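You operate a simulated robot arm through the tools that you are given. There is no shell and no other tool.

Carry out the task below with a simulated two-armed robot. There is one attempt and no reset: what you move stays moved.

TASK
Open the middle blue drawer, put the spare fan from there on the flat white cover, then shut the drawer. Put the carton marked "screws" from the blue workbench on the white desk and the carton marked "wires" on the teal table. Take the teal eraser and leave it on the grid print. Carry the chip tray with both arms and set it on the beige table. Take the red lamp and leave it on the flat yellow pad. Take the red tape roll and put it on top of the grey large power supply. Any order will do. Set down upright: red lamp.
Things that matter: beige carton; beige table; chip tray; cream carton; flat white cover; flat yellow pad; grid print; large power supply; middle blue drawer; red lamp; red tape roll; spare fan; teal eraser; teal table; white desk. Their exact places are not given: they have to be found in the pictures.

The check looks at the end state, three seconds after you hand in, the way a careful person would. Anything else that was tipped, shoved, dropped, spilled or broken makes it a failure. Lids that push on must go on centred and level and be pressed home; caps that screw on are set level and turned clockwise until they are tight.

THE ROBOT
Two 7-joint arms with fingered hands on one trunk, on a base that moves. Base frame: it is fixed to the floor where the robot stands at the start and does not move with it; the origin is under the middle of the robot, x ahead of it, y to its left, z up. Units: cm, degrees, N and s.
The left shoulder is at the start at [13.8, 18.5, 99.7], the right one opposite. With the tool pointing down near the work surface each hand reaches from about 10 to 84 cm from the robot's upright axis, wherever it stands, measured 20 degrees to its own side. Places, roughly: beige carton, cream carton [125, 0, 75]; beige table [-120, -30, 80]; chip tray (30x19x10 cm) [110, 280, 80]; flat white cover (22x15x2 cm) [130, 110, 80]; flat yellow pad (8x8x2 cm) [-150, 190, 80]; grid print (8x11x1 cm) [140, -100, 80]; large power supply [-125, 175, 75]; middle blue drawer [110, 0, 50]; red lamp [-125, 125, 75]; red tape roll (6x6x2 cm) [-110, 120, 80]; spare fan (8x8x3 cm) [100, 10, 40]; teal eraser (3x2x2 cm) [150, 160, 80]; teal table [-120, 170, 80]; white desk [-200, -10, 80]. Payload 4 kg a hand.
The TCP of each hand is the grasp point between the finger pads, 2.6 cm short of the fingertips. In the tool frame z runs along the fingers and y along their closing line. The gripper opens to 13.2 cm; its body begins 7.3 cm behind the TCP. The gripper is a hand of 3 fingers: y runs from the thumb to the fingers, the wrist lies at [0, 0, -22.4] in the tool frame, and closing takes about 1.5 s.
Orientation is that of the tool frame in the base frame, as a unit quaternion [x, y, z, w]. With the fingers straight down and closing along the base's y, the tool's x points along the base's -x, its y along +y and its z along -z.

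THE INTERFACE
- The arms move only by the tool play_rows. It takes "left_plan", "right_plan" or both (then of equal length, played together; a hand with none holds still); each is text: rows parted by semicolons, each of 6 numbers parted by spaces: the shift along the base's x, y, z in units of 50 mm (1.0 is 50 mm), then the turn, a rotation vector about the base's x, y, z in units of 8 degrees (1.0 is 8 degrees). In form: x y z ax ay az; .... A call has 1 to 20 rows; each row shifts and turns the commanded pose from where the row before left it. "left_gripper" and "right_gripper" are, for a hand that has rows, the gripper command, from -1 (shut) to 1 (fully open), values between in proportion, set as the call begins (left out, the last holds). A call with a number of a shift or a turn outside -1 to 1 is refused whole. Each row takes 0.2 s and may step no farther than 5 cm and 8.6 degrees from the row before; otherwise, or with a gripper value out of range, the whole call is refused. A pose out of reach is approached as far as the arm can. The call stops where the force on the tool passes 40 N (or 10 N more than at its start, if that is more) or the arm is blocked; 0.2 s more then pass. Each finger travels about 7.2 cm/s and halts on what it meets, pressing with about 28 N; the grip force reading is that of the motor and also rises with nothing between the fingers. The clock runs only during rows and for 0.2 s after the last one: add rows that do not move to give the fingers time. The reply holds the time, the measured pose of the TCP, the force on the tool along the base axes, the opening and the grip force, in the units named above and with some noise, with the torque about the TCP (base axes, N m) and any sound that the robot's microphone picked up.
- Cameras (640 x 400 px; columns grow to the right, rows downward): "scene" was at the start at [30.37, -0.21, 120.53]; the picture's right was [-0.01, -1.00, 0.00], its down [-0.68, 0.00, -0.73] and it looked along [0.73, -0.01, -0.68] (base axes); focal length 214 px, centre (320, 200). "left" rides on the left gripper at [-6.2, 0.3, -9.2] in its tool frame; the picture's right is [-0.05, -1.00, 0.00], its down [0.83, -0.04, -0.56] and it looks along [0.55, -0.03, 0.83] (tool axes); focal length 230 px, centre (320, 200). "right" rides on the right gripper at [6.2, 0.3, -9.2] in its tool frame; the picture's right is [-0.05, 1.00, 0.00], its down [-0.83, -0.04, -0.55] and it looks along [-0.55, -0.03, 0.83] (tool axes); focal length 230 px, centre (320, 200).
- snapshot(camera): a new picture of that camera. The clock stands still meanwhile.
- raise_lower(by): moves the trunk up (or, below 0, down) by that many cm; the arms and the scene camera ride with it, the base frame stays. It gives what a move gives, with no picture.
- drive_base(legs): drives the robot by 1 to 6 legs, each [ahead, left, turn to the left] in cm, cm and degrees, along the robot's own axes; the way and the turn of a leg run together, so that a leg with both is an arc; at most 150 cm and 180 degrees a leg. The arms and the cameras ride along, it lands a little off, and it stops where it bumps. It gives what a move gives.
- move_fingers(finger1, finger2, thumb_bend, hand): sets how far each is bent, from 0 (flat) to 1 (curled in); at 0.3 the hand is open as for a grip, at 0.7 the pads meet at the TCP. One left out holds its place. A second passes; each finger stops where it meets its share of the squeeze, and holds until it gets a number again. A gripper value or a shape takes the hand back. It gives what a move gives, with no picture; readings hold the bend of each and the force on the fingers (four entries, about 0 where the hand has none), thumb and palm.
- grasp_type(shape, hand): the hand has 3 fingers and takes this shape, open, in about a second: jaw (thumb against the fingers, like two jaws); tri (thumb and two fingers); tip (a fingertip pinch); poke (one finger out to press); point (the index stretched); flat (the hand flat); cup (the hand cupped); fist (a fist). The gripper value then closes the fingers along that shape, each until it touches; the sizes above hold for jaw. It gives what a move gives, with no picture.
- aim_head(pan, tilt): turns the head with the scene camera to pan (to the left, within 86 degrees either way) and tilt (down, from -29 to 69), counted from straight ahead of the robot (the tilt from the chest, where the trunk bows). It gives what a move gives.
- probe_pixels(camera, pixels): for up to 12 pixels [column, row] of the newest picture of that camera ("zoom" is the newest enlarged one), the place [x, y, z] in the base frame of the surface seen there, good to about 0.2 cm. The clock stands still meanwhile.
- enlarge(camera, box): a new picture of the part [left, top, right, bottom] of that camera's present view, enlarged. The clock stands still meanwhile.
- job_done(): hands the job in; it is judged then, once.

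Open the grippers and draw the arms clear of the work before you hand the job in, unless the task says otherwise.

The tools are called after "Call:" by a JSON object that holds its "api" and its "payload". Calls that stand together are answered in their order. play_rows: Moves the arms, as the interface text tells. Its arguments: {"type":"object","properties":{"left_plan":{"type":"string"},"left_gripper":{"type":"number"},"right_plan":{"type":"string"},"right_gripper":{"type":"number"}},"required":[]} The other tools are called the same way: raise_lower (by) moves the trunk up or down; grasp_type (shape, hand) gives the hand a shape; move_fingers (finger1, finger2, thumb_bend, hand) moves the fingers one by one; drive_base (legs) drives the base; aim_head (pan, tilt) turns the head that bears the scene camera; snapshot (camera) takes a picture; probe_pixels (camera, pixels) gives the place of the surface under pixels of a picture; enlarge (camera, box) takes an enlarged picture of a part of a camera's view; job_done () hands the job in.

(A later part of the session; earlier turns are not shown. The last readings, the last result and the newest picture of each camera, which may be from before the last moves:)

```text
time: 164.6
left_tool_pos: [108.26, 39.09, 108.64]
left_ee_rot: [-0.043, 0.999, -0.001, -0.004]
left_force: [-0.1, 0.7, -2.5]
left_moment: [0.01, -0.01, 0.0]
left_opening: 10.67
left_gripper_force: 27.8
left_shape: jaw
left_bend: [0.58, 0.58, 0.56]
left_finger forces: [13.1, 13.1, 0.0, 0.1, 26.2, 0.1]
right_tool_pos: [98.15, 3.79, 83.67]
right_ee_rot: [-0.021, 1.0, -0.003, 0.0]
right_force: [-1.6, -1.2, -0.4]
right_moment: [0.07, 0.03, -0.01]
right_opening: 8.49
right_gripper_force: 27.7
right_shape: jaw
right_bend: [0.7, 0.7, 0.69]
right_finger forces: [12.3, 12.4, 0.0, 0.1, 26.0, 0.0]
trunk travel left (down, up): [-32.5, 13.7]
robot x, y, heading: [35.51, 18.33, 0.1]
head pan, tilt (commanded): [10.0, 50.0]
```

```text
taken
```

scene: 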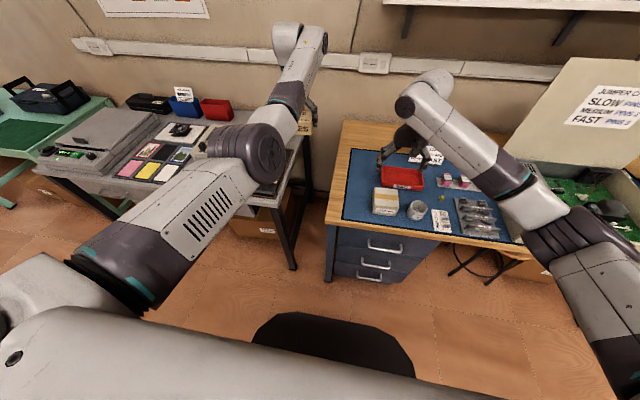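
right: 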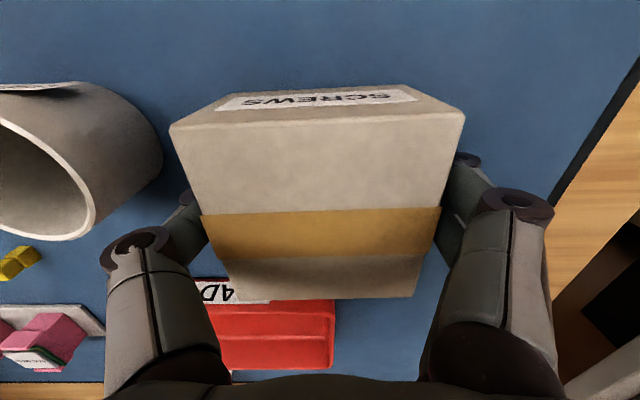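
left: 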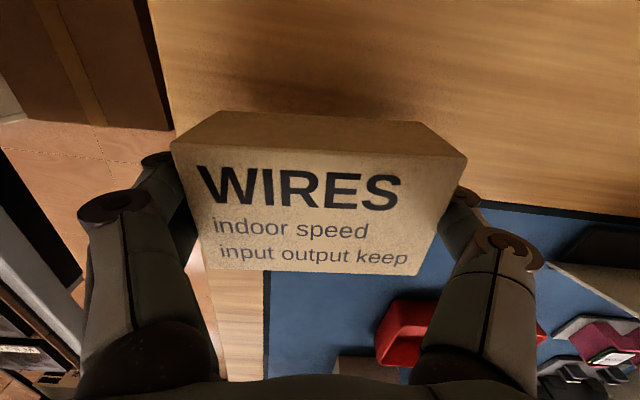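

Gripped at 8.5 cm with balanced forces. Lift the SCREWS carton straight up, then pull back from the bench.

Call:
{"api": "play_rows", "payload": {"right_plan": "0 0 0.2 0 0 0; 0 0 0.5 0 0 0; 0 0 0.8 0 0 0; 0 0 0.8 0 0 0; 0 0 0.8 0 0 0; -0.5 0 0.8 0 0 0; -0.7 -0.2 0.6 0 0 0; -0.7 -0.4 0.5 0 0 0; -0.7 -0.5 0.3 0 0 0; -0.7 -0.6 0 0 0 0; -0.7 -0.6 0 0 0 0; 0 0 0 0 0 0"}}

Call:
{"api": "snapshot", "payload": {"camera": "scene"}}

```text
time: 167.2
left_tool_pos: [108.4, 39.08, 108.62]
left_ee_rot: [-0.042, 0.999, -0.001, -0.003]
left_force: [-0.1, -0.2, -2.1]
left_moment: [-0.02, -0.01, 0.02]
left_opening: 10.67
left_gripper_force: 27.8
left_shape: jaw
left_bend: [0.58, 0.58, 0.56]
left_finger forces: [13.1, 13.2, 0.0, 0.1, 26.2, 0.0]
right_tool_pos: [78.21, -7.48, 110.26]
right_ee_rot: [-0.022, 1.0, -0.003, -0.001]
right_force: [1.2, 0.5, -4.1]
right_moment: [-0.02, 0.01, 0.0]
right_opening: 8.5
right_gripper_force: 27.9
right_shape: jaw
right_bend: [0.7, 0.7, 0.69]
right_finger forces: [13.2, 13.0, 0.1, 0.0, 26.1, 0.1]
trunk travel left (down, up): [-32.5, 13.7]
robot x, y, heading: [35.53, 17.51, 0.3]
head pan, tilt (commanded): [10.0, 50.0]
```

```text
taken
```

scene: 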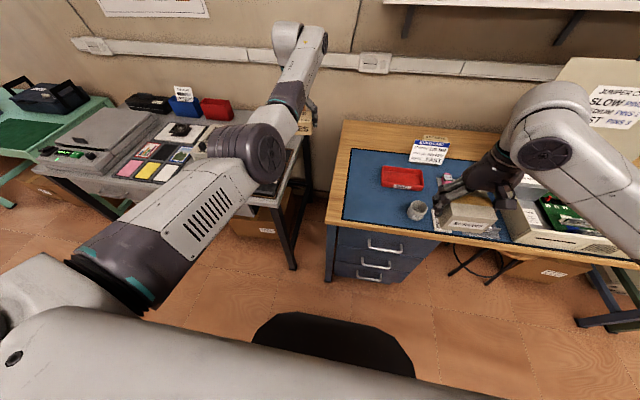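

Both cartons are held. Back away 42 cm to the middle of the room, then turn left 90° and look.

Call:
{"api": "drive_base", "payload": {"legs": [[-42, 0, 0], [0, 0, 90]]}}

Call:
{"api": "aim_head", "payload": {"pan": 60, "tilt": 40}}

Call:
{"api": "snapshot", "payload": {"camera": "scene"}}

Call:
{"api": "aim_head", "payload": {"pan": 0, "tilt": 40}}

Call:
{"api": "snapshot", "payload": {"camera": "scene"}}

```text
time: 173.5
left_tool_pos: [-27.01, 90.55, 108.71]
left_ee_rot: [0.733, -0.68, 0.003, 0.001]
left_force: [-0.4, -0.7, -1.8]
left_moment: [0.0, -0.03, -0.02]
left_opening: 10.64
left_gripper_force: 27.9
left_shape: jaw
left_bend: [0.58, 0.58, 0.56]
left_finger forces: [13.0, 13.0, 0.0, 0.1, 26.0, 0.1]
right_tool_pos: [19.43, 60.07, 110.27]
right_ee_rot: [0.72, -0.694, 0.001, -0.001]
right_force: [0.2, 0.0, -4.4]
right_moment: [-0.05, -0.02, -0.03]
right_opening: 8.49
right_gripper_force: 27.5
right_shape: jaw
right_bend: [0.7, 0.7, 0.69]
right_finger forces: [12.8, 12.8, 0.0, 0.1, 25.4, 0.0]
trunk travel left (down, up): [-32.5, 13.7]
robot x, y, heading: [-6.44, 17.29, 89.5]
head pan, tilt (commanded): [10.0, 50.0]
```

```text
time: 174.7
left_tool_pos: [-26.85, 90.64, 108.67]
left_ee_rot: [0.734, -0.679, 0.003, 0.001]
left_force: [0.0, 0.7, -1.8]
left_moment: [-0.02, 0.0, 0.01]
left_opening: 10.66
left_gripper_force: 28.1
left_shape: jaw
left_bend: [0.58, 0.58, 0.56]
left_finger forces: [13.0, 13.0, 0.0, 0.0, 26.1, 0.0]
right_tool_pos: [19.34, 60.03, 110.41]
right_ee_rot: [0.72, -0.694, 0.002, -0.001]
right_force: [0.1, -0.5, -3.9]
right_moment: [-0.01, 0.0, 0.03]
right_opening: 8.49
right_gripper_force: 27.9
right_shape: jaw
right_bend: [0.7, 0.7, 0.69]
right_finger forces: [12.8, 12.9, 0.1, 0.0, 25.5, 0.1]
trunk travel left (down, up): [-32.5, 13.7]
robot x, y, heading: [-6.42, 17.58, 89.7]
head pan, tilt (commanded): [60.0, 40.0]
```

```text
taken
```

scene: 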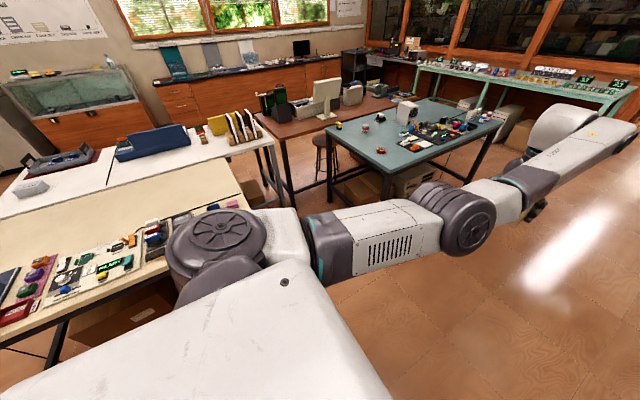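

```text
time: 176.0
left_tool_pos: [-26.95, 90.54, 108.7]
left_ee_rot: [0.734, -0.679, 0.003, 0.002]
left_force: [0.3, -0.2, -2.4]
left_moment: [-0.01, 0.0, -0.03]
left_opening: 10.69
left_gripper_force: 27.9
left_shape: jaw
left_bend: [0.58, 0.58, 0.56]
left_finger forces: [13.0, 13.0, 0.1, 0.0, 26.1, 0.1]
right_tool_pos: [19.28, 59.91, 110.29]
right_ee_rot: [0.719, -0.695, 0.001, -0.001]
right_force: [-0.1, -0.5, -3.6]
right_moment: [0.0, 0.02, -0.01]
right_opening: 8.49
right_gripper_force: 27.7
right_shape: jaw
right_bend: [0.7, 0.7, 0.69]
right_finger forces: [12.8, 12.8, 0.1, 0.0, 25.5, 0.1]
trunk travel left (down, up): [-32.5, 13.7]
robot x, y, heading: [-6.52, 17.56, 89.6]
head pan, tilt (commanded): [0.0, 40.0]
```

```text
taken
```

scene: 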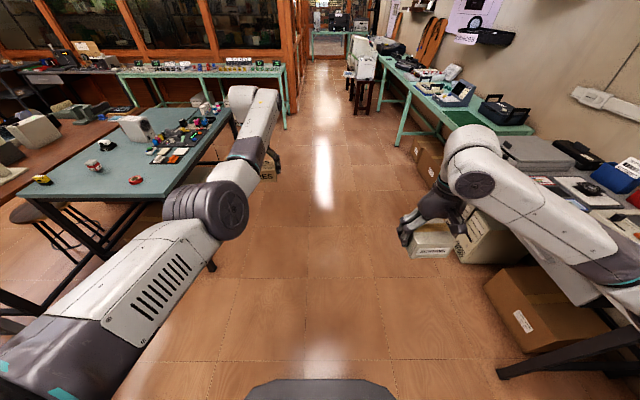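

The teal table is ahead-left. I zoom in on it to see its items and find free space.

Call:
{"api": "enlarge", "payload": {"camera": "scene", "box": [20, 90, 244, 230]}}

Call:
{"api": "probe_pixels", "payload": {"camera": "scene", "pixels": [[103, 220], [60, 185], [25, 195], [150, 195], [225, 115], [135, 125], [136, 180], [93, 165], [105, 142], [45, 180], [180, 170], [110, 190]]}}

```text
2.86 times, centred on (132, 160) of scene
```

zoom: 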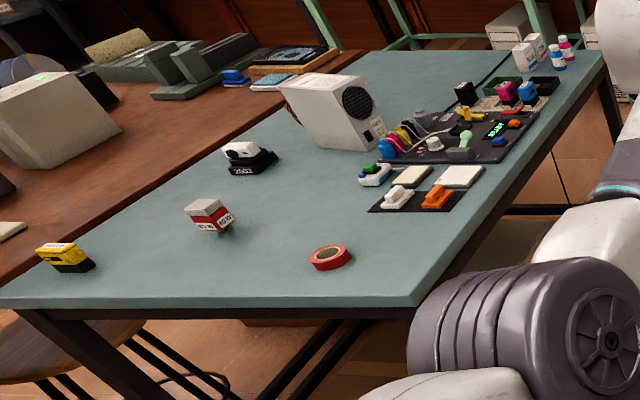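

```text
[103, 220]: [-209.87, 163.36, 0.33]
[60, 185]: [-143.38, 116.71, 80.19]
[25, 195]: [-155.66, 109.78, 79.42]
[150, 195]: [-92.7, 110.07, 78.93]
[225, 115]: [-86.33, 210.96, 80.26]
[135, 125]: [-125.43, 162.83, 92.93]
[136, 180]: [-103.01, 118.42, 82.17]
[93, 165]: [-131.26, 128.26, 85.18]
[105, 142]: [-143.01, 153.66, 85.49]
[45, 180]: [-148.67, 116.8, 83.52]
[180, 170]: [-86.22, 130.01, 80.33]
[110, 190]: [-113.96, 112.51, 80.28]
```

Teal table spans x −86…−160, y 110…210 at z 80.3; red tape roll at (−103,118). I drive along the aisle to y≈147, then turn to face the table.

Call:
{"api": "drive_base", "payload": {"legs": [[128, 0, 0], [0, 0, 90]]}}

Call:
{"api": "aim_head", "payload": {"pan": 0, "tilt": 50}}

Call:
{"api": "snapshot", "payload": {"camera": "scene"}}

```text
time: 186.2
left_tool_pos: [-79.36, 122.15, 108.75]
left_ee_rot: [0.999, 0.042, 0.004, -0.002]
left_force: [0.2, 1.0, -1.6]
left_moment: [-0.01, 0.01, 0.03]
left_opening: 10.67
left_gripper_force: 28.2
left_shape: jaw
left_bend: [0.58, 0.58, 0.56]
left_finger forces: [13.0, 13.0, 0.1, 0.0, 26.1, 0.1]
right_tool_pos: [-49.31, 168.68, 110.3]
right_ee_rot: [1.0, 0.022, 0.0, -0.001]
right_force: [0.1, -0.2, -4.2]
right_moment: [-0.01, -0.01, -0.01]
right_opening: 8.47
right_gripper_force: 27.9
right_shape: jaw
right_bend: [0.7, 0.7, 0.69]
right_finger forces: [12.7, 12.6, 0.0, 0.1, 25.3, 0.1]
trunk travel left (down, up): [-32.5, 13.7]
robot x, y, heading: [-6.2, 143.11, -180.0]
head pan, tilt (commanded): [0.0, 40.0]
```

```text
time: 186.9
left_tool_pos: [-79.41, 122.0, 108.6]
left_ee_rot: [0.999, 0.043, 0.004, -0.001]
left_force: [-0.3, 0.5, -2.4]
left_moment: [0.01, 0.0, -0.02]
left_opening: 10.66
left_gripper_force: 28.5
left_shape: jaw
left_bend: [0.58, 0.58, 0.56]
left_finger forces: [13.0, 13.0, 0.1, 0.1, 26.0, 0.0]
right_tool_pos: [-49.17, 168.66, 110.25]
right_ee_rot: [1.0, 0.021, 0.0, -0.003]
right_force: [-0.7, 0.3, -4.8]
right_moment: [0.02, -0.02, 0.03]
right_opening: 8.52
right_gripper_force: 28.3
right_shape: jaw
right_bend: [0.7, 0.7, 0.69]
right_finger forces: [12.8, 12.6, 0.1, 0.1, 25.4, 0.0]
trunk travel left (down, up): [-32.5, 13.7]
robot x, y, heading: [-6.23, 142.9, -179.9]
head pan, tilt (commanded): [0.0, 50.0]
```

```text
taken
```

scene: 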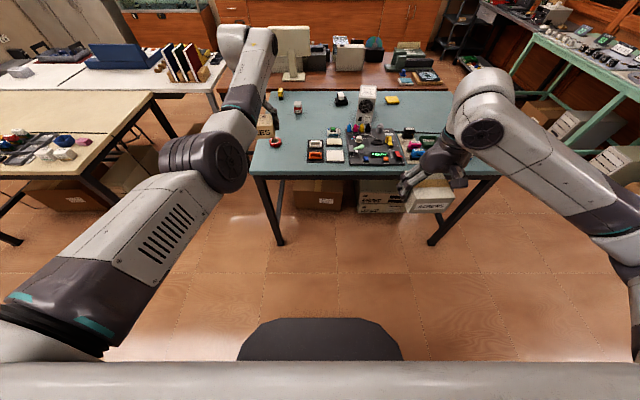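

Call:
{"api": "enlarge", "payload": {"camera": "scene", "box": [240, 75, 464, 215]}}

Call:
{"api": "enlarge", "payload": {"camera": "scene", "box": [256, 85, 352, 145]}}

Call:
{"api": "enlarge", "payload": {"camera": "scene", "box": [340, 80, 436, 140]}}

```text
2.86 times, centred on (352, 145) of scene
```

zoom: 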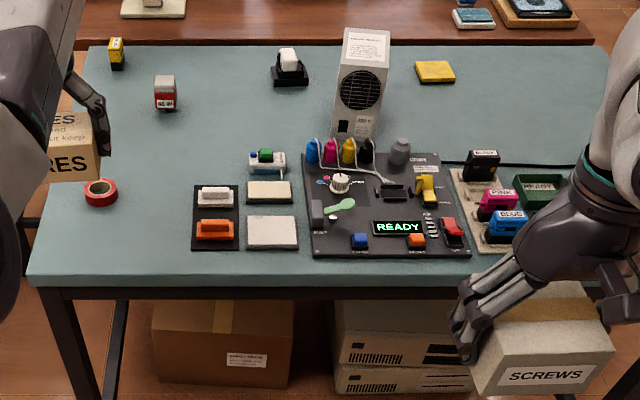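

```text
6.67 times, centred on (304, 115) of scene
```

zoom: 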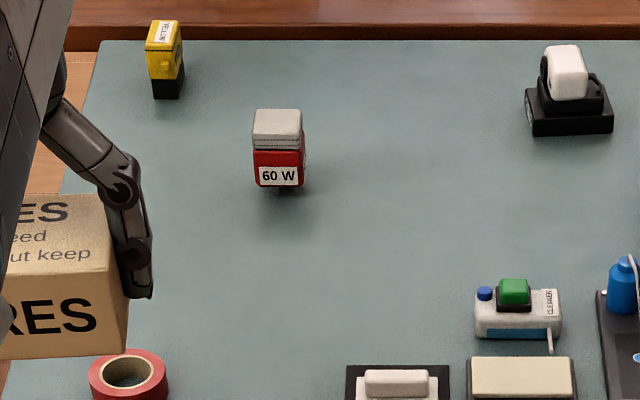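

```text
6.67 times, centred on (388, 110) of scene
```

zoom: 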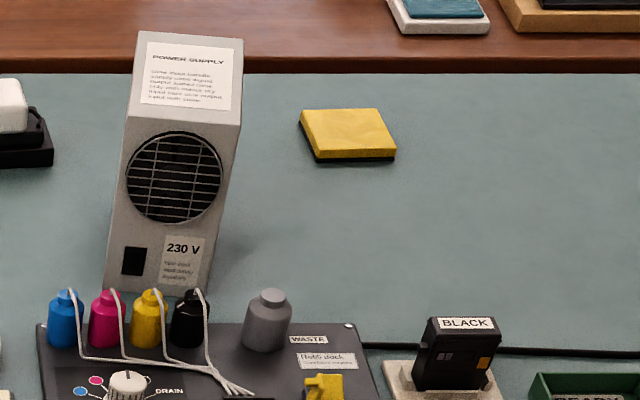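

The red "60 W" lamp, yellow pad, power supply and tape are all identified. Probe key points to pick a free place for the WIRES carton near the table's front-left.

Call:
{"api": "probe_pixels", "payload": {"camera": "scene", "pixels": [[280, 159], [259, 168], [306, 161], [275, 143], [300, 172], [282, 143], [307, 145], [275, 150], [320, 160], [290, 150], [265, 150], [285, 170]]}}

Call:
{"api": "probe_pixels", "payload": {"camera": "zoom", "pixels": [[190, 40], [235, 42], [125, 115], [232, 122], [187, 75], [305, 115], [375, 112], [315, 152], [393, 150], [348, 135], [160, 250], [110, 280]]}}

```text
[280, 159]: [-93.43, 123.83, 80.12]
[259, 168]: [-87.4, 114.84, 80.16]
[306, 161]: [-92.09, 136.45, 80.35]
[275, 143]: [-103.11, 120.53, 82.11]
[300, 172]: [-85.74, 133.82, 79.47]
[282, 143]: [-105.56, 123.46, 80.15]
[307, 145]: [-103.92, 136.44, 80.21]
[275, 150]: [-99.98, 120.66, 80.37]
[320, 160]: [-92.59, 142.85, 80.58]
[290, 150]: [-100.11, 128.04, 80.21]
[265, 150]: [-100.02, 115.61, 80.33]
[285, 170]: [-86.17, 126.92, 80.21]
```

```text
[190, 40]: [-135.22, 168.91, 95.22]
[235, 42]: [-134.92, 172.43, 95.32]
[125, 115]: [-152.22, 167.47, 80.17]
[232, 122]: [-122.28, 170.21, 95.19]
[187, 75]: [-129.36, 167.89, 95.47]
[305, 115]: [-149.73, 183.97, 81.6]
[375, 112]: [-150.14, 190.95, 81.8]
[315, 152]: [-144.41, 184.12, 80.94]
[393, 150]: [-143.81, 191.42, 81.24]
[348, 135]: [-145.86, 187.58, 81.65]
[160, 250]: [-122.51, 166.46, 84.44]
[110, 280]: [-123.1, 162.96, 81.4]
```

Free spot: centre (−92.5,127.2), clear of tape (x≤−100) and mats (y≥136). Drive ahead 14 cm.

Call:
{"api": "drive_base", "payload": {"legs": [[14, 0, 0]]}}

Call:
{"api": "snapshot", "payload": {"camera": "left"}}

```text
time: 188.2
left_tool_pos: [-93.16, 121.82, 108.78]
left_ee_rot: [0.999, 0.043, 0.002, -0.001]
left_force: [-0.6, 0.1, -1.4]
left_moment: [0.01, 0.03, 0.04]
left_opening: 10.65
left_gripper_force: 28.1
left_shape: jaw
left_bend: [0.58, 0.58, 0.56]
left_finger forces: [13.1, 13.0, 0.0, 0.1, 26.1, 0.1]
right_tool_pos: [-63.23, 168.45, 110.35]
right_ee_rot: [1.0, 0.023, 0.0, -0.003]
right_force: [-0.3, -0.2, -5.4]
right_moment: [0.0, -0.01, -0.01]
right_opening: 8.51
right_gripper_force: 28.0
right_shape: jaw
right_bend: [0.7, 0.7, 0.69]
right_finger forces: [12.6, 12.7, 0.1, 0.0, 25.3, 0.1]
trunk travel left (down, up): [-32.5, 13.7]
robot x, y, heading: [-20.68, 142.88, -179.7]
head pan, tilt (commanded): [0.0, 50.0]
```

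```text
taken
```

left: 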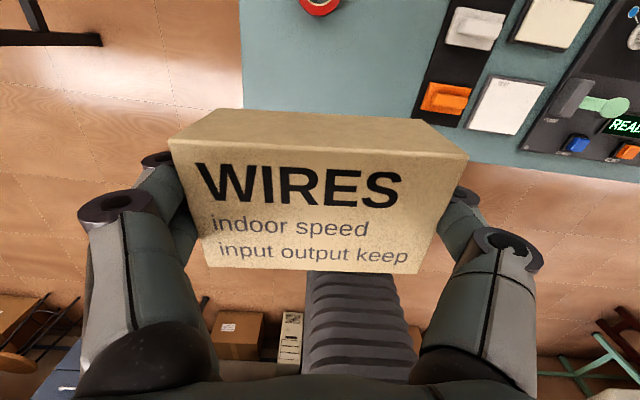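

Shift +5.4 in y and lower toward z≈86, aligning yaw.

Call:
{"api": "play_rows", "payload": {"left_plan": "0.07 0.55 -0.3 0 0 -0.6; 0.07 0.53 -0.5 0 0 0; 0 0 -0.8 0 0 0; 0 0 -0.8 0 0 0; 0 0 -0.8 0 0 0; 0 0 -0.8 0 0 0; 0 0 -0.5 0 0 0; 0 0 0 0 0 0"}}

Call:
{"api": "snapshot", "payload": {"camera": "left"}}

Call:
{"api": "snapshot", "payload": {"camera": "scene"}}

```text
time: 190.0
left_tool_pos: [-91.82, 126.76, 86.9]
left_ee_rot: [1.0, 0.003, 0.003, -0.002]
left_force: [-0.6, 0.1, -2.3]
left_moment: [0.03, 0.04, 0.01]
left_opening: 10.67
left_gripper_force: 28.1
left_shape: jaw
left_bend: [0.58, 0.58, 0.56]
left_finger forces: [13.4, 13.5, 0.1, 0.0, 26.8, 0.0]
left hand out of reach, approached as far as the arm can: row 6, 7
right_tool_pos: [-63.19, 168.28, 110.37]
right_ee_rot: [1.0, 0.023, 0.0, -0.003]
right_force: [-0.3, -0.1, -4.1]
right_moment: [0.03, -0.03, 0.02]
right_opening: 8.48
right_gripper_force: 27.6
right_shape: jaw
right_bend: [0.7, 0.7, 0.69]
right_finger forces: [12.8, 12.9, 0.0, 0.1, 25.5, 0.0]
trunk travel left (down, up): [-32.5, 13.7]
robot x, y, heading: [-20.71, 143.56, -179.5]
head pan, tilt (commanded): [0.0, 50.0]
```

```text
taken
```

left: 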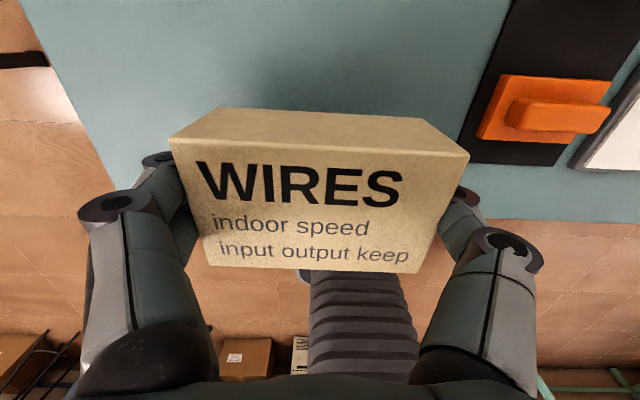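

```text
taken
```

scene: 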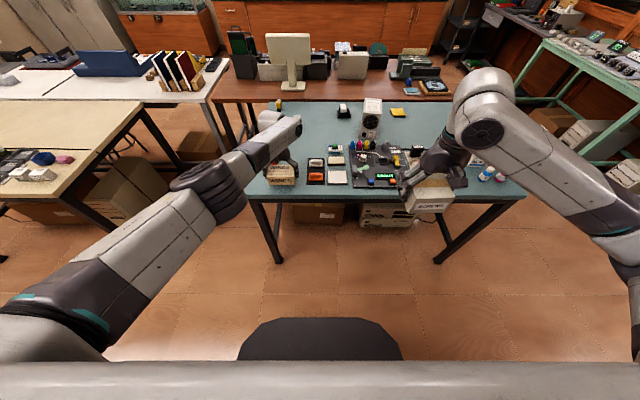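

Slightly short of reach. Drive 2.5 cm ahead, then lower the trunk a little to bring the carton down.

Call:
{"api": "drive_base", "payload": {"legs": [[2.5, 0, 0]]}}

Call:
{"api": "raise_lower", "payload": {"by": -2}}

```text
time: 190.8
left_tool_pos: [-93.89, 126.98, 87.39]
left_ee_rot: [1.0, 0.002, 0.001, 0.0]
left_force: [-0.4, -0.1, -1.5]
left_moment: [0.03, 0.02, -0.02]
left_opening: 10.69
left_gripper_force: 28.2
left_shape: jaw
left_bend: [0.58, 0.58, 0.56]
left_finger forces: [13.3, 13.4, 0.1, 0.0, 26.9, 0.0]
right_tool_pos: [-65.24, 168.51, 110.57]
right_ee_rot: [1.0, 0.024, -0.002, -0.003]
right_force: [0.5, -0.1, -4.0]
right_moment: [0.0, 0.03, 0.04]
right_opening: 8.49
right_gripper_force: 28.3
right_shape: jaw
right_bend: [0.7, 0.7, 0.69]
right_finger forces: [12.8, 12.8, 0.0, 0.0, 25.6, 0.1]
trunk travel left (down, up): [-32.5, 13.7]
robot x, y, heading: [-22.66, 143.33, -179.7]
head pan, tilt (commanded): [0.0, 50.0]
```

```text
time: 191.5
left_tool_pos: [-94.23, 127.05, 84.95]
left_ee_rot: [1.0, 0.002, 0.004, -0.001]
left_force: [0.1, 1.0, -2.6]
left_moment: [-0.02, 0.0, 0.02]
left_opening: 10.66
left_gripper_force: 28.2
left_shape: jaw
left_bend: [0.58, 0.58, 0.56]
left_finger forces: [13.0, 13.0, 0.1, 0.1, 25.9, 0.0]
right_tool_pos: [-65.56, 168.43, 108.21]
right_ee_rot: [1.0, 0.024, 0.0, -0.002]
right_force: [0.3, 0.2, -4.2]
right_moment: [0.02, 0.0, 0.0]
right_opening: 8.5
right_gripper_force: 27.8
right_shape: jaw
right_bend: [0.7, 0.7, 0.69]
right_finger forces: [12.8, 12.8, 0.1, 0.1, 25.6, 0.0]
trunk travel left (down, up): [-30.5, 15.7]
robot x, y, heading: [-22.88, 143.59, -179.7]
head pan, tilt (commanded): [0.0, 50.0]
```

Now TCP z 84.95 (carton bottom ≈81.6). Lower further in small steps until contact.

Call:
{"api": "play_rows", "payload": {"left_plan": "0 0 -0.12 0 0 0; 0 0 -0.08 0 0 0; 0 0 -0.05 0 0 0; 0 0 0 0 0 0"}}

Call:
{"api": "play_rows", "payload": {"left_plan": "0 0 -0.05 0 0 0; 0 0 0 0 0 0"}}

```text
time: 192.5
left_tool_pos: [-94.2, 127.01, 83.83]
left_ee_rot: [1.0, 0.004, 0.003, -0.001]
left_force: [0.4, 0.5, -2.1]
left_moment: [-0.02, 0.01, -0.02]
left_opening: 10.66
left_gripper_force: 27.8
left_shape: jaw
left_bend: [0.58, 0.58, 0.56]
left_finger forces: [13.0, 12.9, 0.0, 0.0, 25.8, 0.0]
right_tool_pos: [-65.71, 168.4, 108.36]
right_ee_rot: [1.0, 0.024, 0.0, -0.004]
right_force: [-1.0, 0.0, -4.7]
right_moment: [0.02, -0.03, 0.0]
right_opening: 8.5
right_gripper_force: 27.9
right_shape: jaw
right_bend: [0.7, 0.7, 0.69]
right_finger forces: [12.9, 12.8, 0.0, 0.1, 25.6, 0.0]
trunk travel left (down, up): [-30.5, 15.7]
robot x, y, heading: [-22.78, 143.12, -179.7]
head pan, tilt (commanded): [0.0, 50.0]
```

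```text
time: 193.1
left_tool_pos: [-94.27, 127.07, 83.51]
left_ee_rot: [1.0, 0.001, 0.002, 0.0]
left_force: [0.4, 0.5, 4.0]
left_moment: [-0.3, -0.04, 0.0]
left_opening: 10.68
left_gripper_force: 28.1
left_shape: jaw
left_bend: [0.59, 0.59, 0.56]
left_finger forces: [13.0, 13.0, 0.1, 0.0, 26.5, 0.0]
right_tool_pos: [-65.57, 168.43, 108.34]
right_ee_rot: [1.0, 0.023, 0.001, -0.003]
right_force: [0.5, -0.3, -4.9]
right_moment: [-0.01, -0.03, -0.01]
right_opening: 8.5
right_gripper_force: 27.8
right_shape: jaw
right_bend: [0.7, 0.7, 0.69]
right_finger forces: [12.8, 12.8, 0.1, 0.0, 25.6, 0.1]
trunk travel left (down, up): [-30.5, 15.7]
robot x, y, heading: [-22.78, 142.99, -179.5]
head pan, tilt (commanded): [0.0, 50.0]
```

Contact (force from −2 to +4 N). Open and lift straight up.

Call:
{"api": "play_rows", "payload": {"left_plan": "0 0 0 0 0 0; 0 0 0 0 0 0; 0 0 0 0 0 0; 0 0 0 0 0 0; 0 0 0 0 0 0; 0 0 0.2 0 0 0; 0 0 0.4 0 0 0; 0 0 0.7 0 0 0; 0 0 0.7 0 0 0; 0 0 0 0 0 0", "left_gripper": 1}}

Call:
{"api": "snapshot", "payload": {"camera": "left"}}

Call:
{"api": "snapshot", "payload": {"camera": "scene"}}

```text
time: 195.3
left_tool_pos: [-94.87, 128.94, 91.09]
left_ee_rot: [1.0, -0.021, -0.006, -0.008]
left_force: [0.9, -0.4, -0.1]
left_moment: [0.0, 0.05, 0.0]
left_opening: 13.22
left_gripper_force: 0.1
left_shape: jaw
left_bend: [0.3, 0.3, 0.3]
left_finger forces: [0.1, 0.0, 0.1, 0.0, 0.0, 0.0]
left hand out of reach, approached as far as the arm can: row 8
right_tool_pos: [-65.69, 168.32, 108.27]
right_ee_rot: [1.0, 0.024, 0.0, -0.002]
right_force: [-1.0, -0.1, -4.5]
right_moment: [0.04, -0.01, 0.0]
right_opening: 8.48
right_gripper_force: 27.6
right_shape: jaw
right_bend: [0.7, 0.7, 0.69]
right_finger forces: [12.8, 12.8, 0.0, 0.1, 25.6, 0.0]
trunk travel left (down, up): [-30.5, 15.7]
robot x, y, heading: [-23.21, 143.16, -179.5]
head pan, tilt (commanded): [0.0, 50.0]
```

```text
taken
```

left: 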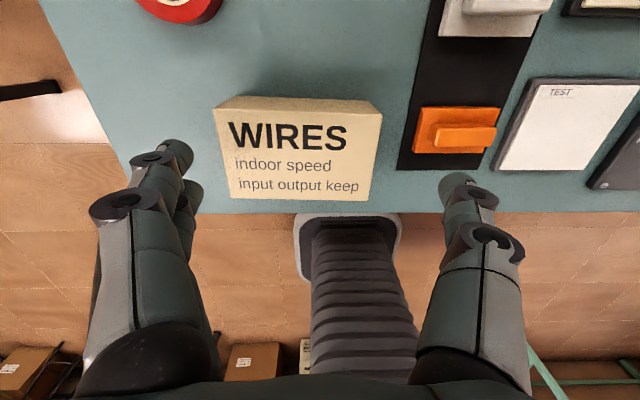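

```text
taken
```

scene: 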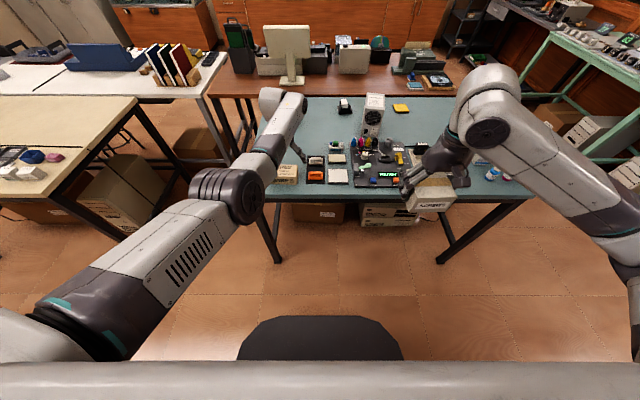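

The WIRES carton stands on the teal table. Now look at the beige table and white desk to plan the SCREWS drop-off.

Call:
{"api": "aim_head", "payload": {"pan": 40, "tilt": 45}}

Call:
{"api": "snapshot", "payload": {"camera": "scene"}}

```text
time: 196.4
left_tool_pos: [-94.87, 129.17, 91.18]
left_ee_rot: [1.0, -0.021, -0.006, -0.008]
left_force: [-0.1, 0.4, -0.3]
left_moment: [0.01, -0.01, 0.0]
left_opening: 13.18
left_gripper_force: 0.1
left_shape: jaw
left_bend: [0.3, 0.3, 0.3]
left_finger forces: [0.0, 0.0, 0.1, 0.0, 0.0, 0.0]
right_tool_pos: [-65.68, 168.45, 108.34]
right_ee_rot: [1.0, 0.024, 0.0, -0.002]
right_force: [0.0, -0.5, -4.5]
right_moment: [-0.01, -0.01, -0.05]
right_opening: 8.49
right_gripper_force: 27.8
right_shape: jaw
right_bend: [0.7, 0.7, 0.69]
right_finger forces: [12.8, 12.8, 0.0, 0.0, 25.6, 0.1]
trunk travel left (down, up): [-30.5, 15.7]
robot x, y, heading: [-22.78, 143.2, -179.5]
head pan, tilt (commanded): [40.0, 45.0]
```

```text
taken
```

scene: 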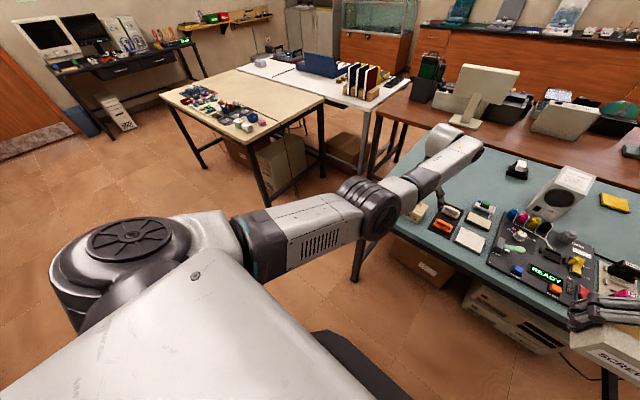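

Call:
{"api": "enlarge", "payload": {"camera": "scene", "box": [150, 30, 430, 205]}}

Call:
{"api": "probe_pixels", "payload": {"camera": "scene", "pixels": [[322, 97], [235, 72], [165, 92], [255, 150], [370, 108], [300, 75], [268, 63], [400, 82], [375, 110], [340, 85], [322, 170], [380, 170]]}}

```text
2.29 times, centred on (290, 118) of scene
```

zoom: 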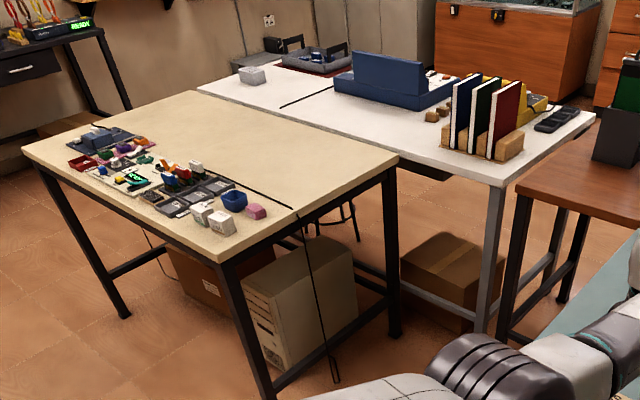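

```text
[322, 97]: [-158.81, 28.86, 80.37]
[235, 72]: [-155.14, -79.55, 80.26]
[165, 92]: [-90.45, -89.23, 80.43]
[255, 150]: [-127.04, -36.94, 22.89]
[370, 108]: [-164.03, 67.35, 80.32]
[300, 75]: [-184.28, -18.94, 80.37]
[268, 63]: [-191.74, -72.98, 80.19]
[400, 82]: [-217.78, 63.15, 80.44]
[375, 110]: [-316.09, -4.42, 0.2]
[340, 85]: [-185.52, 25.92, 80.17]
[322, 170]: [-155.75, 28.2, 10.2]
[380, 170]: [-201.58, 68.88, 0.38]
```

White desk (x −160…−220) is reachable at its right end (y 30–68) through the gap between beige and teal tables. I raise the left hand clear first, then back up and look into the gap.

Call:
{"api": "raise_lower", "payload": {"by": 12}}

Call:
{"api": "drive_base", "payload": {"legs": [[-18, 0, 0], [0, 72, 0]]}}

Call:
{"api": "aim_head", "payload": {"pan": 0, "tilt": 45}}

Call:
{"api": "snapshot", "payload": {"camera": "scene"}}

```text
time: 197.9
left_tool_pos: [-94.72, 128.99, 104.29]
left_ee_rot: [1.0, -0.021, -0.013, -0.009]
left_force: [1.0, -0.1, -0.3]
left_moment: [0.0, 0.0, 0.01]
left_opening: 13.2
left_gripper_force: 0.0
left_shape: jaw
left_bend: [0.3, 0.3, 0.3]
left_finger forces: [0.1, 0.0, 0.0, 0.0, 0.1, 0.0]
right_tool_pos: [-65.68, 168.33, 120.31]
right_ee_rot: [1.0, 0.023, 0.001, -0.003]
right_force: [-0.4, 0.2, -4.6]
right_moment: [0.0, 0.01, -0.03]
right_opening: 8.5
right_gripper_force: 28.4
right_shape: jaw
right_bend: [0.7, 0.7, 0.69]
right_finger forces: [12.8, 12.7, 0.1, 0.0, 25.6, 0.1]
trunk travel left (down, up): [-42.5, 3.7]
robot x, y, heading: [-23.28, 143.08, -179.9]
head pan, tilt (commanded): [40.0, 45.0]
```

```text
time: 203.0
left_tool_pos: [-76.14, 56.08, 104.12]
left_ee_rot: [1.0, -0.021, -0.013, -0.008]
left_force: [-0.1, -0.7, 0.9]
left_moment: [0.01, 0.02, 0.01]
left_opening: 13.19
left_gripper_force: 0.1
left_shape: jaw
left_bend: [0.3, 0.3, 0.3]
left_finger forces: [0.0, 0.0, 0.0, 0.0, 0.0, 0.1]
right_tool_pos: [-46.95, 95.25, 120.2]
right_ee_rot: [1.0, 0.023, 0.0, -0.002]
right_force: [0.3, 0.3, -3.9]
right_moment: [0.01, -0.01, -0.01]
right_opening: 8.49
right_gripper_force: 27.6
right_shape: jaw
right_bend: [0.7, 0.7, 0.69]
right_finger forces: [12.8, 12.8, 0.0, 0.1, 25.6, 0.0]
trunk travel left (down, up): [-42.5, 3.7]
robot x, y, heading: [-4.32, 69.64, -179.4]
head pan, tilt (commanded): [40.0, 45.0]
```

```text
time: 204.1
left_tool_pos: [-76.13, 56.04, 104.19]
left_ee_rot: [1.0, -0.022, -0.013, -0.007]
left_force: [0.3, 0.3, -1.0]
left_moment: [0.0, -0.02, -0.02]
left_opening: 13.18
left_gripper_force: 0.0
left_shape: jaw
left_bend: [0.3, 0.3, 0.3]
left_finger forces: [0.0, 0.0, 0.0, 0.1, 0.1, 0.0]
right_tool_pos: [-46.94, 95.38, 120.27]
right_ee_rot: [1.0, 0.022, 0.0, -0.003]
right_force: [0.4, -0.2, -3.7]
right_moment: [-0.01, 0.02, -0.01]
right_opening: 8.48
right_gripper_force: 28.0
right_shape: jaw
right_bend: [0.7, 0.7, 0.69]
right_finger forces: [12.8, 12.8, 0.0, 0.0, 25.6, 0.0]
trunk travel left (down, up): [-42.5, 3.7]
robot x, y, heading: [-4.14, 69.62, -179.9]
head pan, tilt (commanded): [0.0, 45.0]
```

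```text
taken
```

scene: 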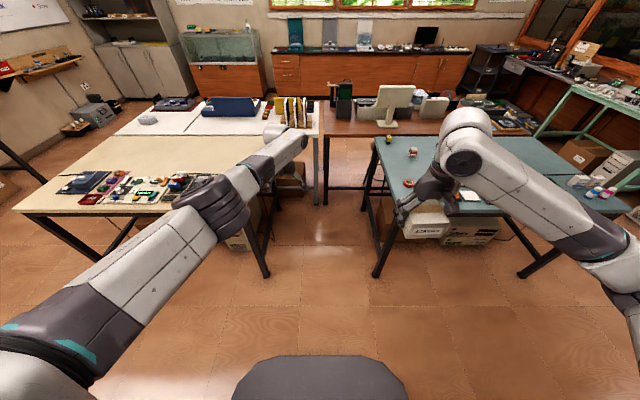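

Zoom into the gap and the white desk's right part.

Call:
{"api": "enlarge", "payload": {"camera": "scene", "box": [190, 90, 414, 230]}}

Call:
{"api": "probe_pixels", "payload": {"camera": "scene", "pixels": [[262, 270], [380, 272], [325, 200], [340, 150], [222, 128], [240, 125], [255, 128], [300, 130], [312, 135], [200, 130], [270, 175], [345, 240]]}}

```text
2.86 times, centred on (302, 160) of scene
```

zoom: 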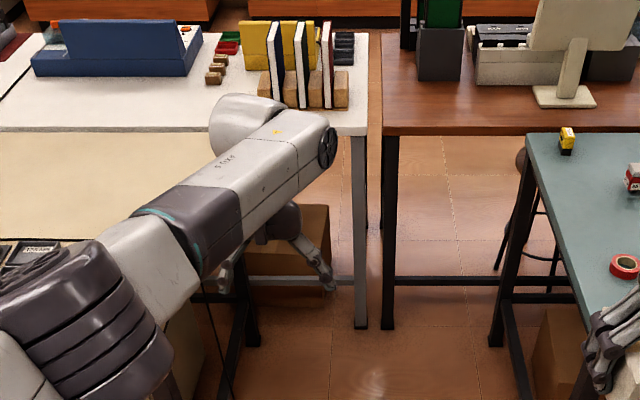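

```text
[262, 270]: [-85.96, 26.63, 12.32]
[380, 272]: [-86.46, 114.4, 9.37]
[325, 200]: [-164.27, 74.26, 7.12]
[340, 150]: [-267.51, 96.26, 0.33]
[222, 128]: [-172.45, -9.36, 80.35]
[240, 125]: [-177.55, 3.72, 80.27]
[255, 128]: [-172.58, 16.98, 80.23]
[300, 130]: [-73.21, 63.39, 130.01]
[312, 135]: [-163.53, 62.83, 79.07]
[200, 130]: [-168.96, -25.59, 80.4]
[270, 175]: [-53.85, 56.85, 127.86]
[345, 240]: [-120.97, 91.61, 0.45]
```

Gap is clear (beige legs y≈27, teal legs y≈114). I pull the left hand back and up a bit, then drive 55 cm into the gap with a slight left turn.

Call:
{"api": "play_rows", "payload": {"left_plan": "0.6 0 0.4 0 0 0; 0.6 0 0.4 0 0 0; 0.6 0 0.4 0 0 0; 0.6 0 0.4 0 0 0; 0.6 0 0.4 0 0 0; 0.6 0 0.4 0 0 0; 0 0 0 0 0 0"}}

Call:
{"api": "drive_base", "payload": {"legs": [[70, 0, 0]]}}

Call:
{"api": "aim_head", "payload": {"pan": 25, "tilt": 45}}

Call:
{"api": "snapshot", "payload": {"camera": "scene"}}

```text
time: 205.7
left_tool_pos: [-76.02, 55.84, 104.31]
left_ee_rot: [1.0, -0.022, -0.013, -0.008]
left_force: [1.1, 0.4, 0.5]
left_moment: [0.0, 0.01, 0.0]
left_opening: 13.21
left_gripper_force: 0.0
left_shape: jaw
left_bend: [0.3, 0.3, 0.3]
left_finger forces: [0.0, 0.0, 0.0, 0.0, 0.1, 0.0]
left hand out of reach, approached as far as the arm can: row 1, 2, 3, 4, 5, 6
right_tool_pos: [-46.9, 95.2, 120.3]
right_ee_rot: [1.0, 0.023, -0.001, -0.003]
right_force: [0.5, 0.0, -4.4]
right_moment: [-0.02, -0.01, 0.03]
right_opening: 8.49
right_gripper_force: 28.1
right_shape: jaw
right_bend: [0.7, 0.7, 0.69]
right_finger forces: [12.9, 12.8, 0.0, 0.0, 25.6, 0.0]
trunk travel left (down, up): [-42.5, 3.7]
robot x, y, heading: [-4.45, 69.9, -179.7]
head pan, tilt (commanded): [0.0, 45.0]
```

```text
time: 209.5
left_tool_pos: [-145.03, 56.37, 104.19]
left_ee_rot: [1.0, -0.026, -0.014, -0.008]
left_force: [-0.9, -0.5, 1.0]
left_moment: [0.01, -0.02, 0.0]
left_opening: 13.2
left_gripper_force: 0.1
left_shape: jaw
left_bend: [0.3, 0.3, 0.3]
left_finger forces: [0.0, 0.0, 0.1, 0.1, 0.0, 0.0]
right_tool_pos: [-115.59, 95.34, 120.31]
right_ee_rot: [1.0, 0.018, 0.0, -0.003]
right_force: [0.3, 0.6, -4.5]
right_moment: [0.01, -0.02, -0.02]
right_opening: 8.49
right_gripper_force: 27.9
right_shape: jaw
right_bend: [0.7, 0.7, 0.69]
right_finger forces: [12.8, 12.8, 0.0, 0.0, 25.6, 0.0]
trunk travel left (down, up): [-42.5, 3.7]
robot x, y, heading: [-73.07, 69.5, 179.9]
head pan, tilt (commanded): [0.0, 45.0]
```

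```text
time: 210.3
left_tool_pos: [-145.02, 56.36, 104.15]
left_ee_rot: [1.0, -0.026, -0.013, -0.009]
left_force: [0.1, 0.1, 0.3]
left_moment: [0.03, -0.01, 0.02]
left_opening: 13.24
left_gripper_force: 0.1
left_shape: jaw
left_bend: [0.3, 0.3, 0.3]
left_finger forces: [0.0, 0.0, 0.0, 0.0, 0.0, 0.1]
right_tool_pos: [-115.64, 95.33, 120.22]
right_ee_rot: [1.0, 0.02, 0.001, -0.003]
right_force: [0.2, 1.1, -3.7]
right_moment: [0.01, -0.02, 0.03]
right_opening: 8.48
right_gripper_force: 28.2
right_shape: jaw
right_bend: [0.7, 0.7, 0.69]
right_finger forces: [12.8, 12.8, 0.0, 0.0, 25.6, 0.0]
trunk travel left (down, up): [-42.5, 3.7]
robot x, y, heading: [-73.17, 69.33, 180.0]
head pan, tilt (commanded): [25.0, 45.0]
```

```text
taken
```

scene: 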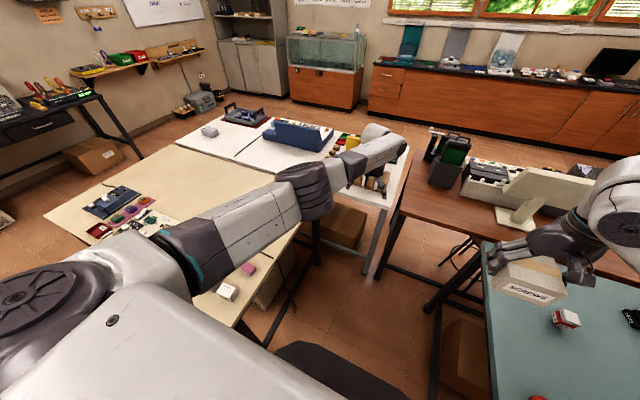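

The left arm can't fold further in its present posture, but it's clear. I zoom on the white desk's reachable end.

Call:
{"api": "enlarge", "payload": {"camera": "scene", "box": [190, 90, 430, 240]}}

Call:
{"api": "snapshot", "payload": {"camera": "left"}}

```text
2.67 times, centred on (310, 165) of scene
```

zoom: 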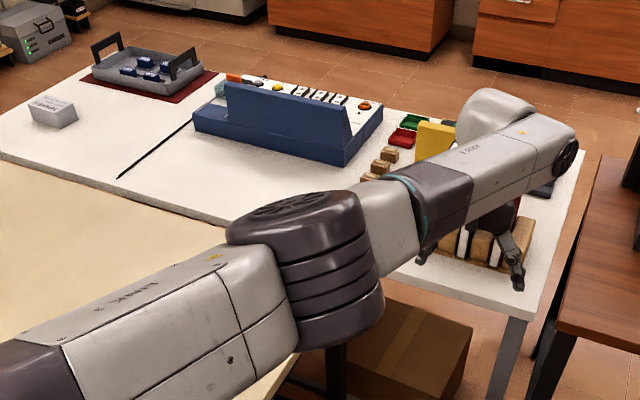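

```text
taken
```

left: 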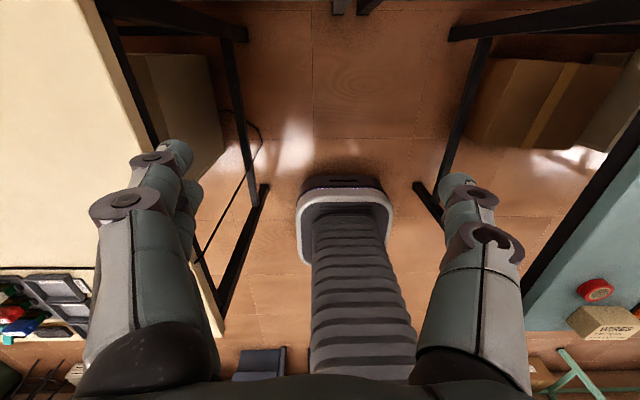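

Probing the free strip of the white desk before the blue console.

Call:
{"api": "probe_pixels", "payload": {"camera": "zoom", "pixels": [[300, 190], [250, 185], [345, 175], [340, 162], [195, 135], [230, 218], [365, 178], [385, 165], [410, 250], [520, 300], [500, 285], [330, 185]]}}

```text
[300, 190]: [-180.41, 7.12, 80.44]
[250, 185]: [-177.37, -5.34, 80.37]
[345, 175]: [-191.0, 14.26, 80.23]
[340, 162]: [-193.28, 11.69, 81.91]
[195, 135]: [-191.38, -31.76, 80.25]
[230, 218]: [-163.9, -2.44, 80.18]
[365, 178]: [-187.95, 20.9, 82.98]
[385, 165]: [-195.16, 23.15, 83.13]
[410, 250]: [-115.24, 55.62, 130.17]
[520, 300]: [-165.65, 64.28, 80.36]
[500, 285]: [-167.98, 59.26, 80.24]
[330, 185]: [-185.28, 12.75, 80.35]
```

Free strip: x −163…−185, y −10…26. I'll set SCREWS at about (−171,20). First raise the left hand along its reachable sphere (up, then up-and-back).

Call:
{"api": "play_rows", "payload": {"left_plan": "0 0 0.7 0 0 0; 0 0 0.7 0 0 0; 0 0 0.7 0 0 0; 0 0 0.7 0 0 0; 0 0 0.7 0 0 0; 0 0 0.7 0 0 0; 0.2 0 0.7 0 0 0; 0.25 0 0.7 0 0 0; 0.3 0 0.7 0 0 0; 0.3 0 0.6 0 0 0; 0 0 0 0 0 0"}}

Call:
{"api": "snapshot", "payload": {"camera": "scene"}}

```text
time: 212.8
left_tool_pos: [-141.12, 56.48, 137.55]
left_ee_rot: [1.0, -0.025, -0.013, -0.008]
left_force: [0.5, 0.4, -0.2]
left_moment: [0.01, -0.03, 0.03]
left_opening: 13.2
left_gripper_force: 0.1
left_shape: jaw
left_bend: [0.3, 0.3, 0.3]
left_finger forces: [0.1, 0.0, 0.0, 0.0, 0.0, 0.1]
left hand out of reach, approached as far as the arm can: row 2, 10
right_tool_pos: [-115.7, 95.39, 120.28]
right_ee_rot: [1.0, 0.019, 0.001, -0.003]
right_force: [-0.7, 0.2, -4.0]
right_moment: [0.01, -0.02, -0.02]
right_opening: 8.48
right_gripper_force: 27.8
right_shape: jaw
right_bend: [0.7, 0.7, 0.69]
right_finger forces: [12.8, 12.7, 0.0, 0.0, 25.6, 0.0]
trunk travel left (down, up): [-42.5, 3.7]
robot x, y, heading: [-73.04, 69.47, 179.8]
head pan, tilt (commanded): [25.0, 45.0]
```

```text
taken
```

scene: 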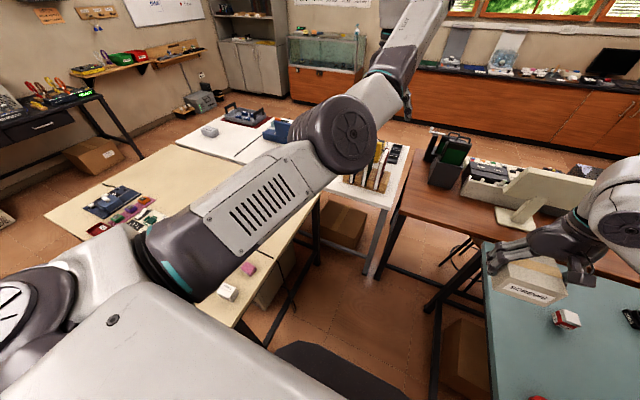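

Left hand is high at z 137. Now drive 45 ahead and 6 left, then turn left 45° in the gap.

Call:
{"api": "drive_base", "payload": {"legs": [[45, 6, 0], [0, 0, 45]]}}

Call:
{"api": "aim_head", "payload": {"pan": 0, "tilt": 55}}

Call:
{"api": "snapshot", "payload": {"camera": "scene"}}

Call:
{"api": "snapshot", "payload": {"camera": "right"}}

```text
time: 217.6
left_tool_pos: [-156.31, 5.91, 137.64]
left_ee_rot: [0.932, 0.363, -0.015, -0.003]
left_force: [0.4, 0.7, 0.6]
left_moment: [-0.02, 0.01, 0.02]
left_opening: 13.22
left_gripper_force: 0.0
left_shape: jaw
left_bend: [0.3, 0.3, 0.3]
left_finger forces: [0.0, 0.0, 0.0, 0.0, 0.1, 0.0]
right_tool_pos: [-166.33, 51.37, 120.27]
right_ee_rot: [0.914, 0.405, -0.001, -0.003]
right_force: [0.7, -0.2, -4.0]
right_moment: [0.0, 0.0, -0.01]
right_opening: 8.49
right_gripper_force: 28.0
right_shape: jaw
right_bend: [0.7, 0.7, 0.69]
right_finger forces: [12.6, 12.7, 0.1, 0.0, 25.3, 0.0]
trunk travel left (down, up): [-42.5, 3.7]
robot x, y, heading: [-118.37, 63.34, -134.5]
head pan, tilt (commanded): [25.0, 45.0]
```

```text
time: 218.4
left_tool_pos: [-156.17, 5.89, 137.72]
left_ee_rot: [0.931, 0.363, -0.015, -0.003]
left_force: [-0.6, 1.1, 1.4]
left_moment: [0.0, -0.01, 0.01]
left_opening: 13.19
left_gripper_force: 0.1
left_shape: jaw
left_bend: [0.3, 0.3, 0.3]
left_finger forces: [0.0, 0.0, 0.1, 0.0, 0.1, 0.0]
right_tool_pos: [-166.17, 51.28, 120.29]
right_ee_rot: [0.914, 0.405, -0.002, -0.002]
right_force: [-0.3, 0.7, -3.7]
right_moment: [0.0, -0.01, -0.01]
right_opening: 8.51
right_gripper_force: 27.5
right_shape: jaw
right_bend: [0.7, 0.7, 0.69]
right_finger forces: [12.7, 12.8, 0.1, 0.1, 25.3, 0.0]
trunk travel left (down, up): [-42.5, 3.7]
robot x, y, heading: [-118.09, 63.53, -134.3]
head pan, tilt (commanded): [0.0, 55.0]
```

```text
taken
```

scene: 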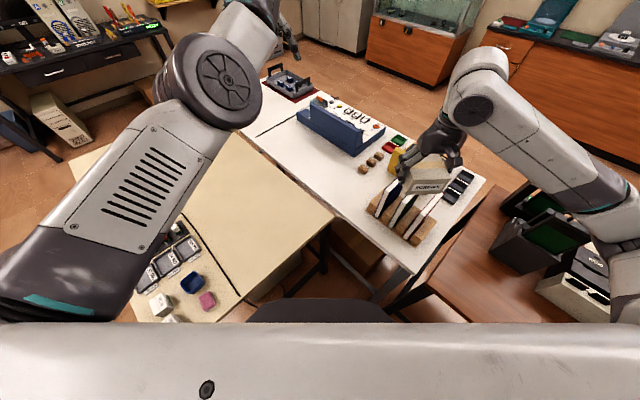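

```text
taken
```

right: 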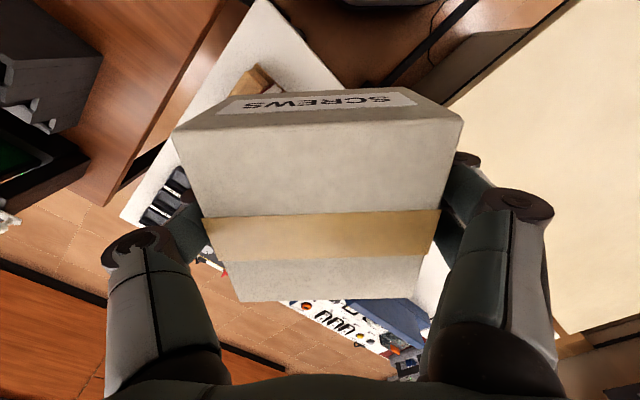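

Clear view now. Probe the free white area around (330,175) and the beige/white boundary.

Call:
{"api": "probe_pixels", "payload": {"camera": "scene", "pixels": [[330, 175], [345, 185], [310, 160], [350, 165], [360, 195], [335, 205], [372, 165], [380, 205], [320, 190], [345, 152], [365, 215]]}}

Call:
{"api": "enlarge", "payload": {"camera": "scene", "box": [270, 110, 430, 240]}}

```text
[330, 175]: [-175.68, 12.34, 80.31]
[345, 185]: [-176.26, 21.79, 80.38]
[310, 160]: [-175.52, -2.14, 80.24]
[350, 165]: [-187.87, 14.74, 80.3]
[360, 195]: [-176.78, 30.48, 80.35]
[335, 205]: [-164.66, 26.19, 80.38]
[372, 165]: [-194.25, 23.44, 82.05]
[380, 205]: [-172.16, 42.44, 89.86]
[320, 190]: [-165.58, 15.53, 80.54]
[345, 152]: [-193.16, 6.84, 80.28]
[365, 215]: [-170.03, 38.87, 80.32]
```

```text
3.08 times, centred on (350, 175) of scene
```

zoom: 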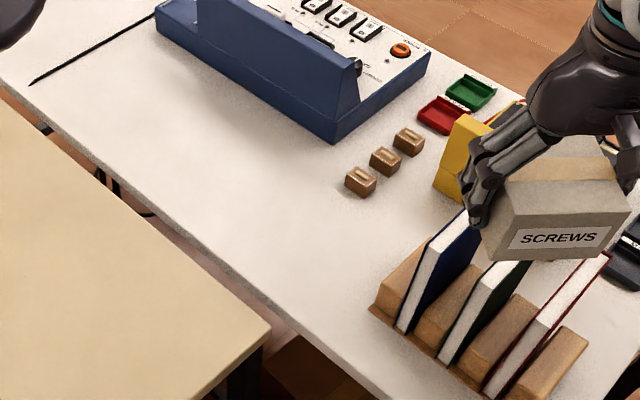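

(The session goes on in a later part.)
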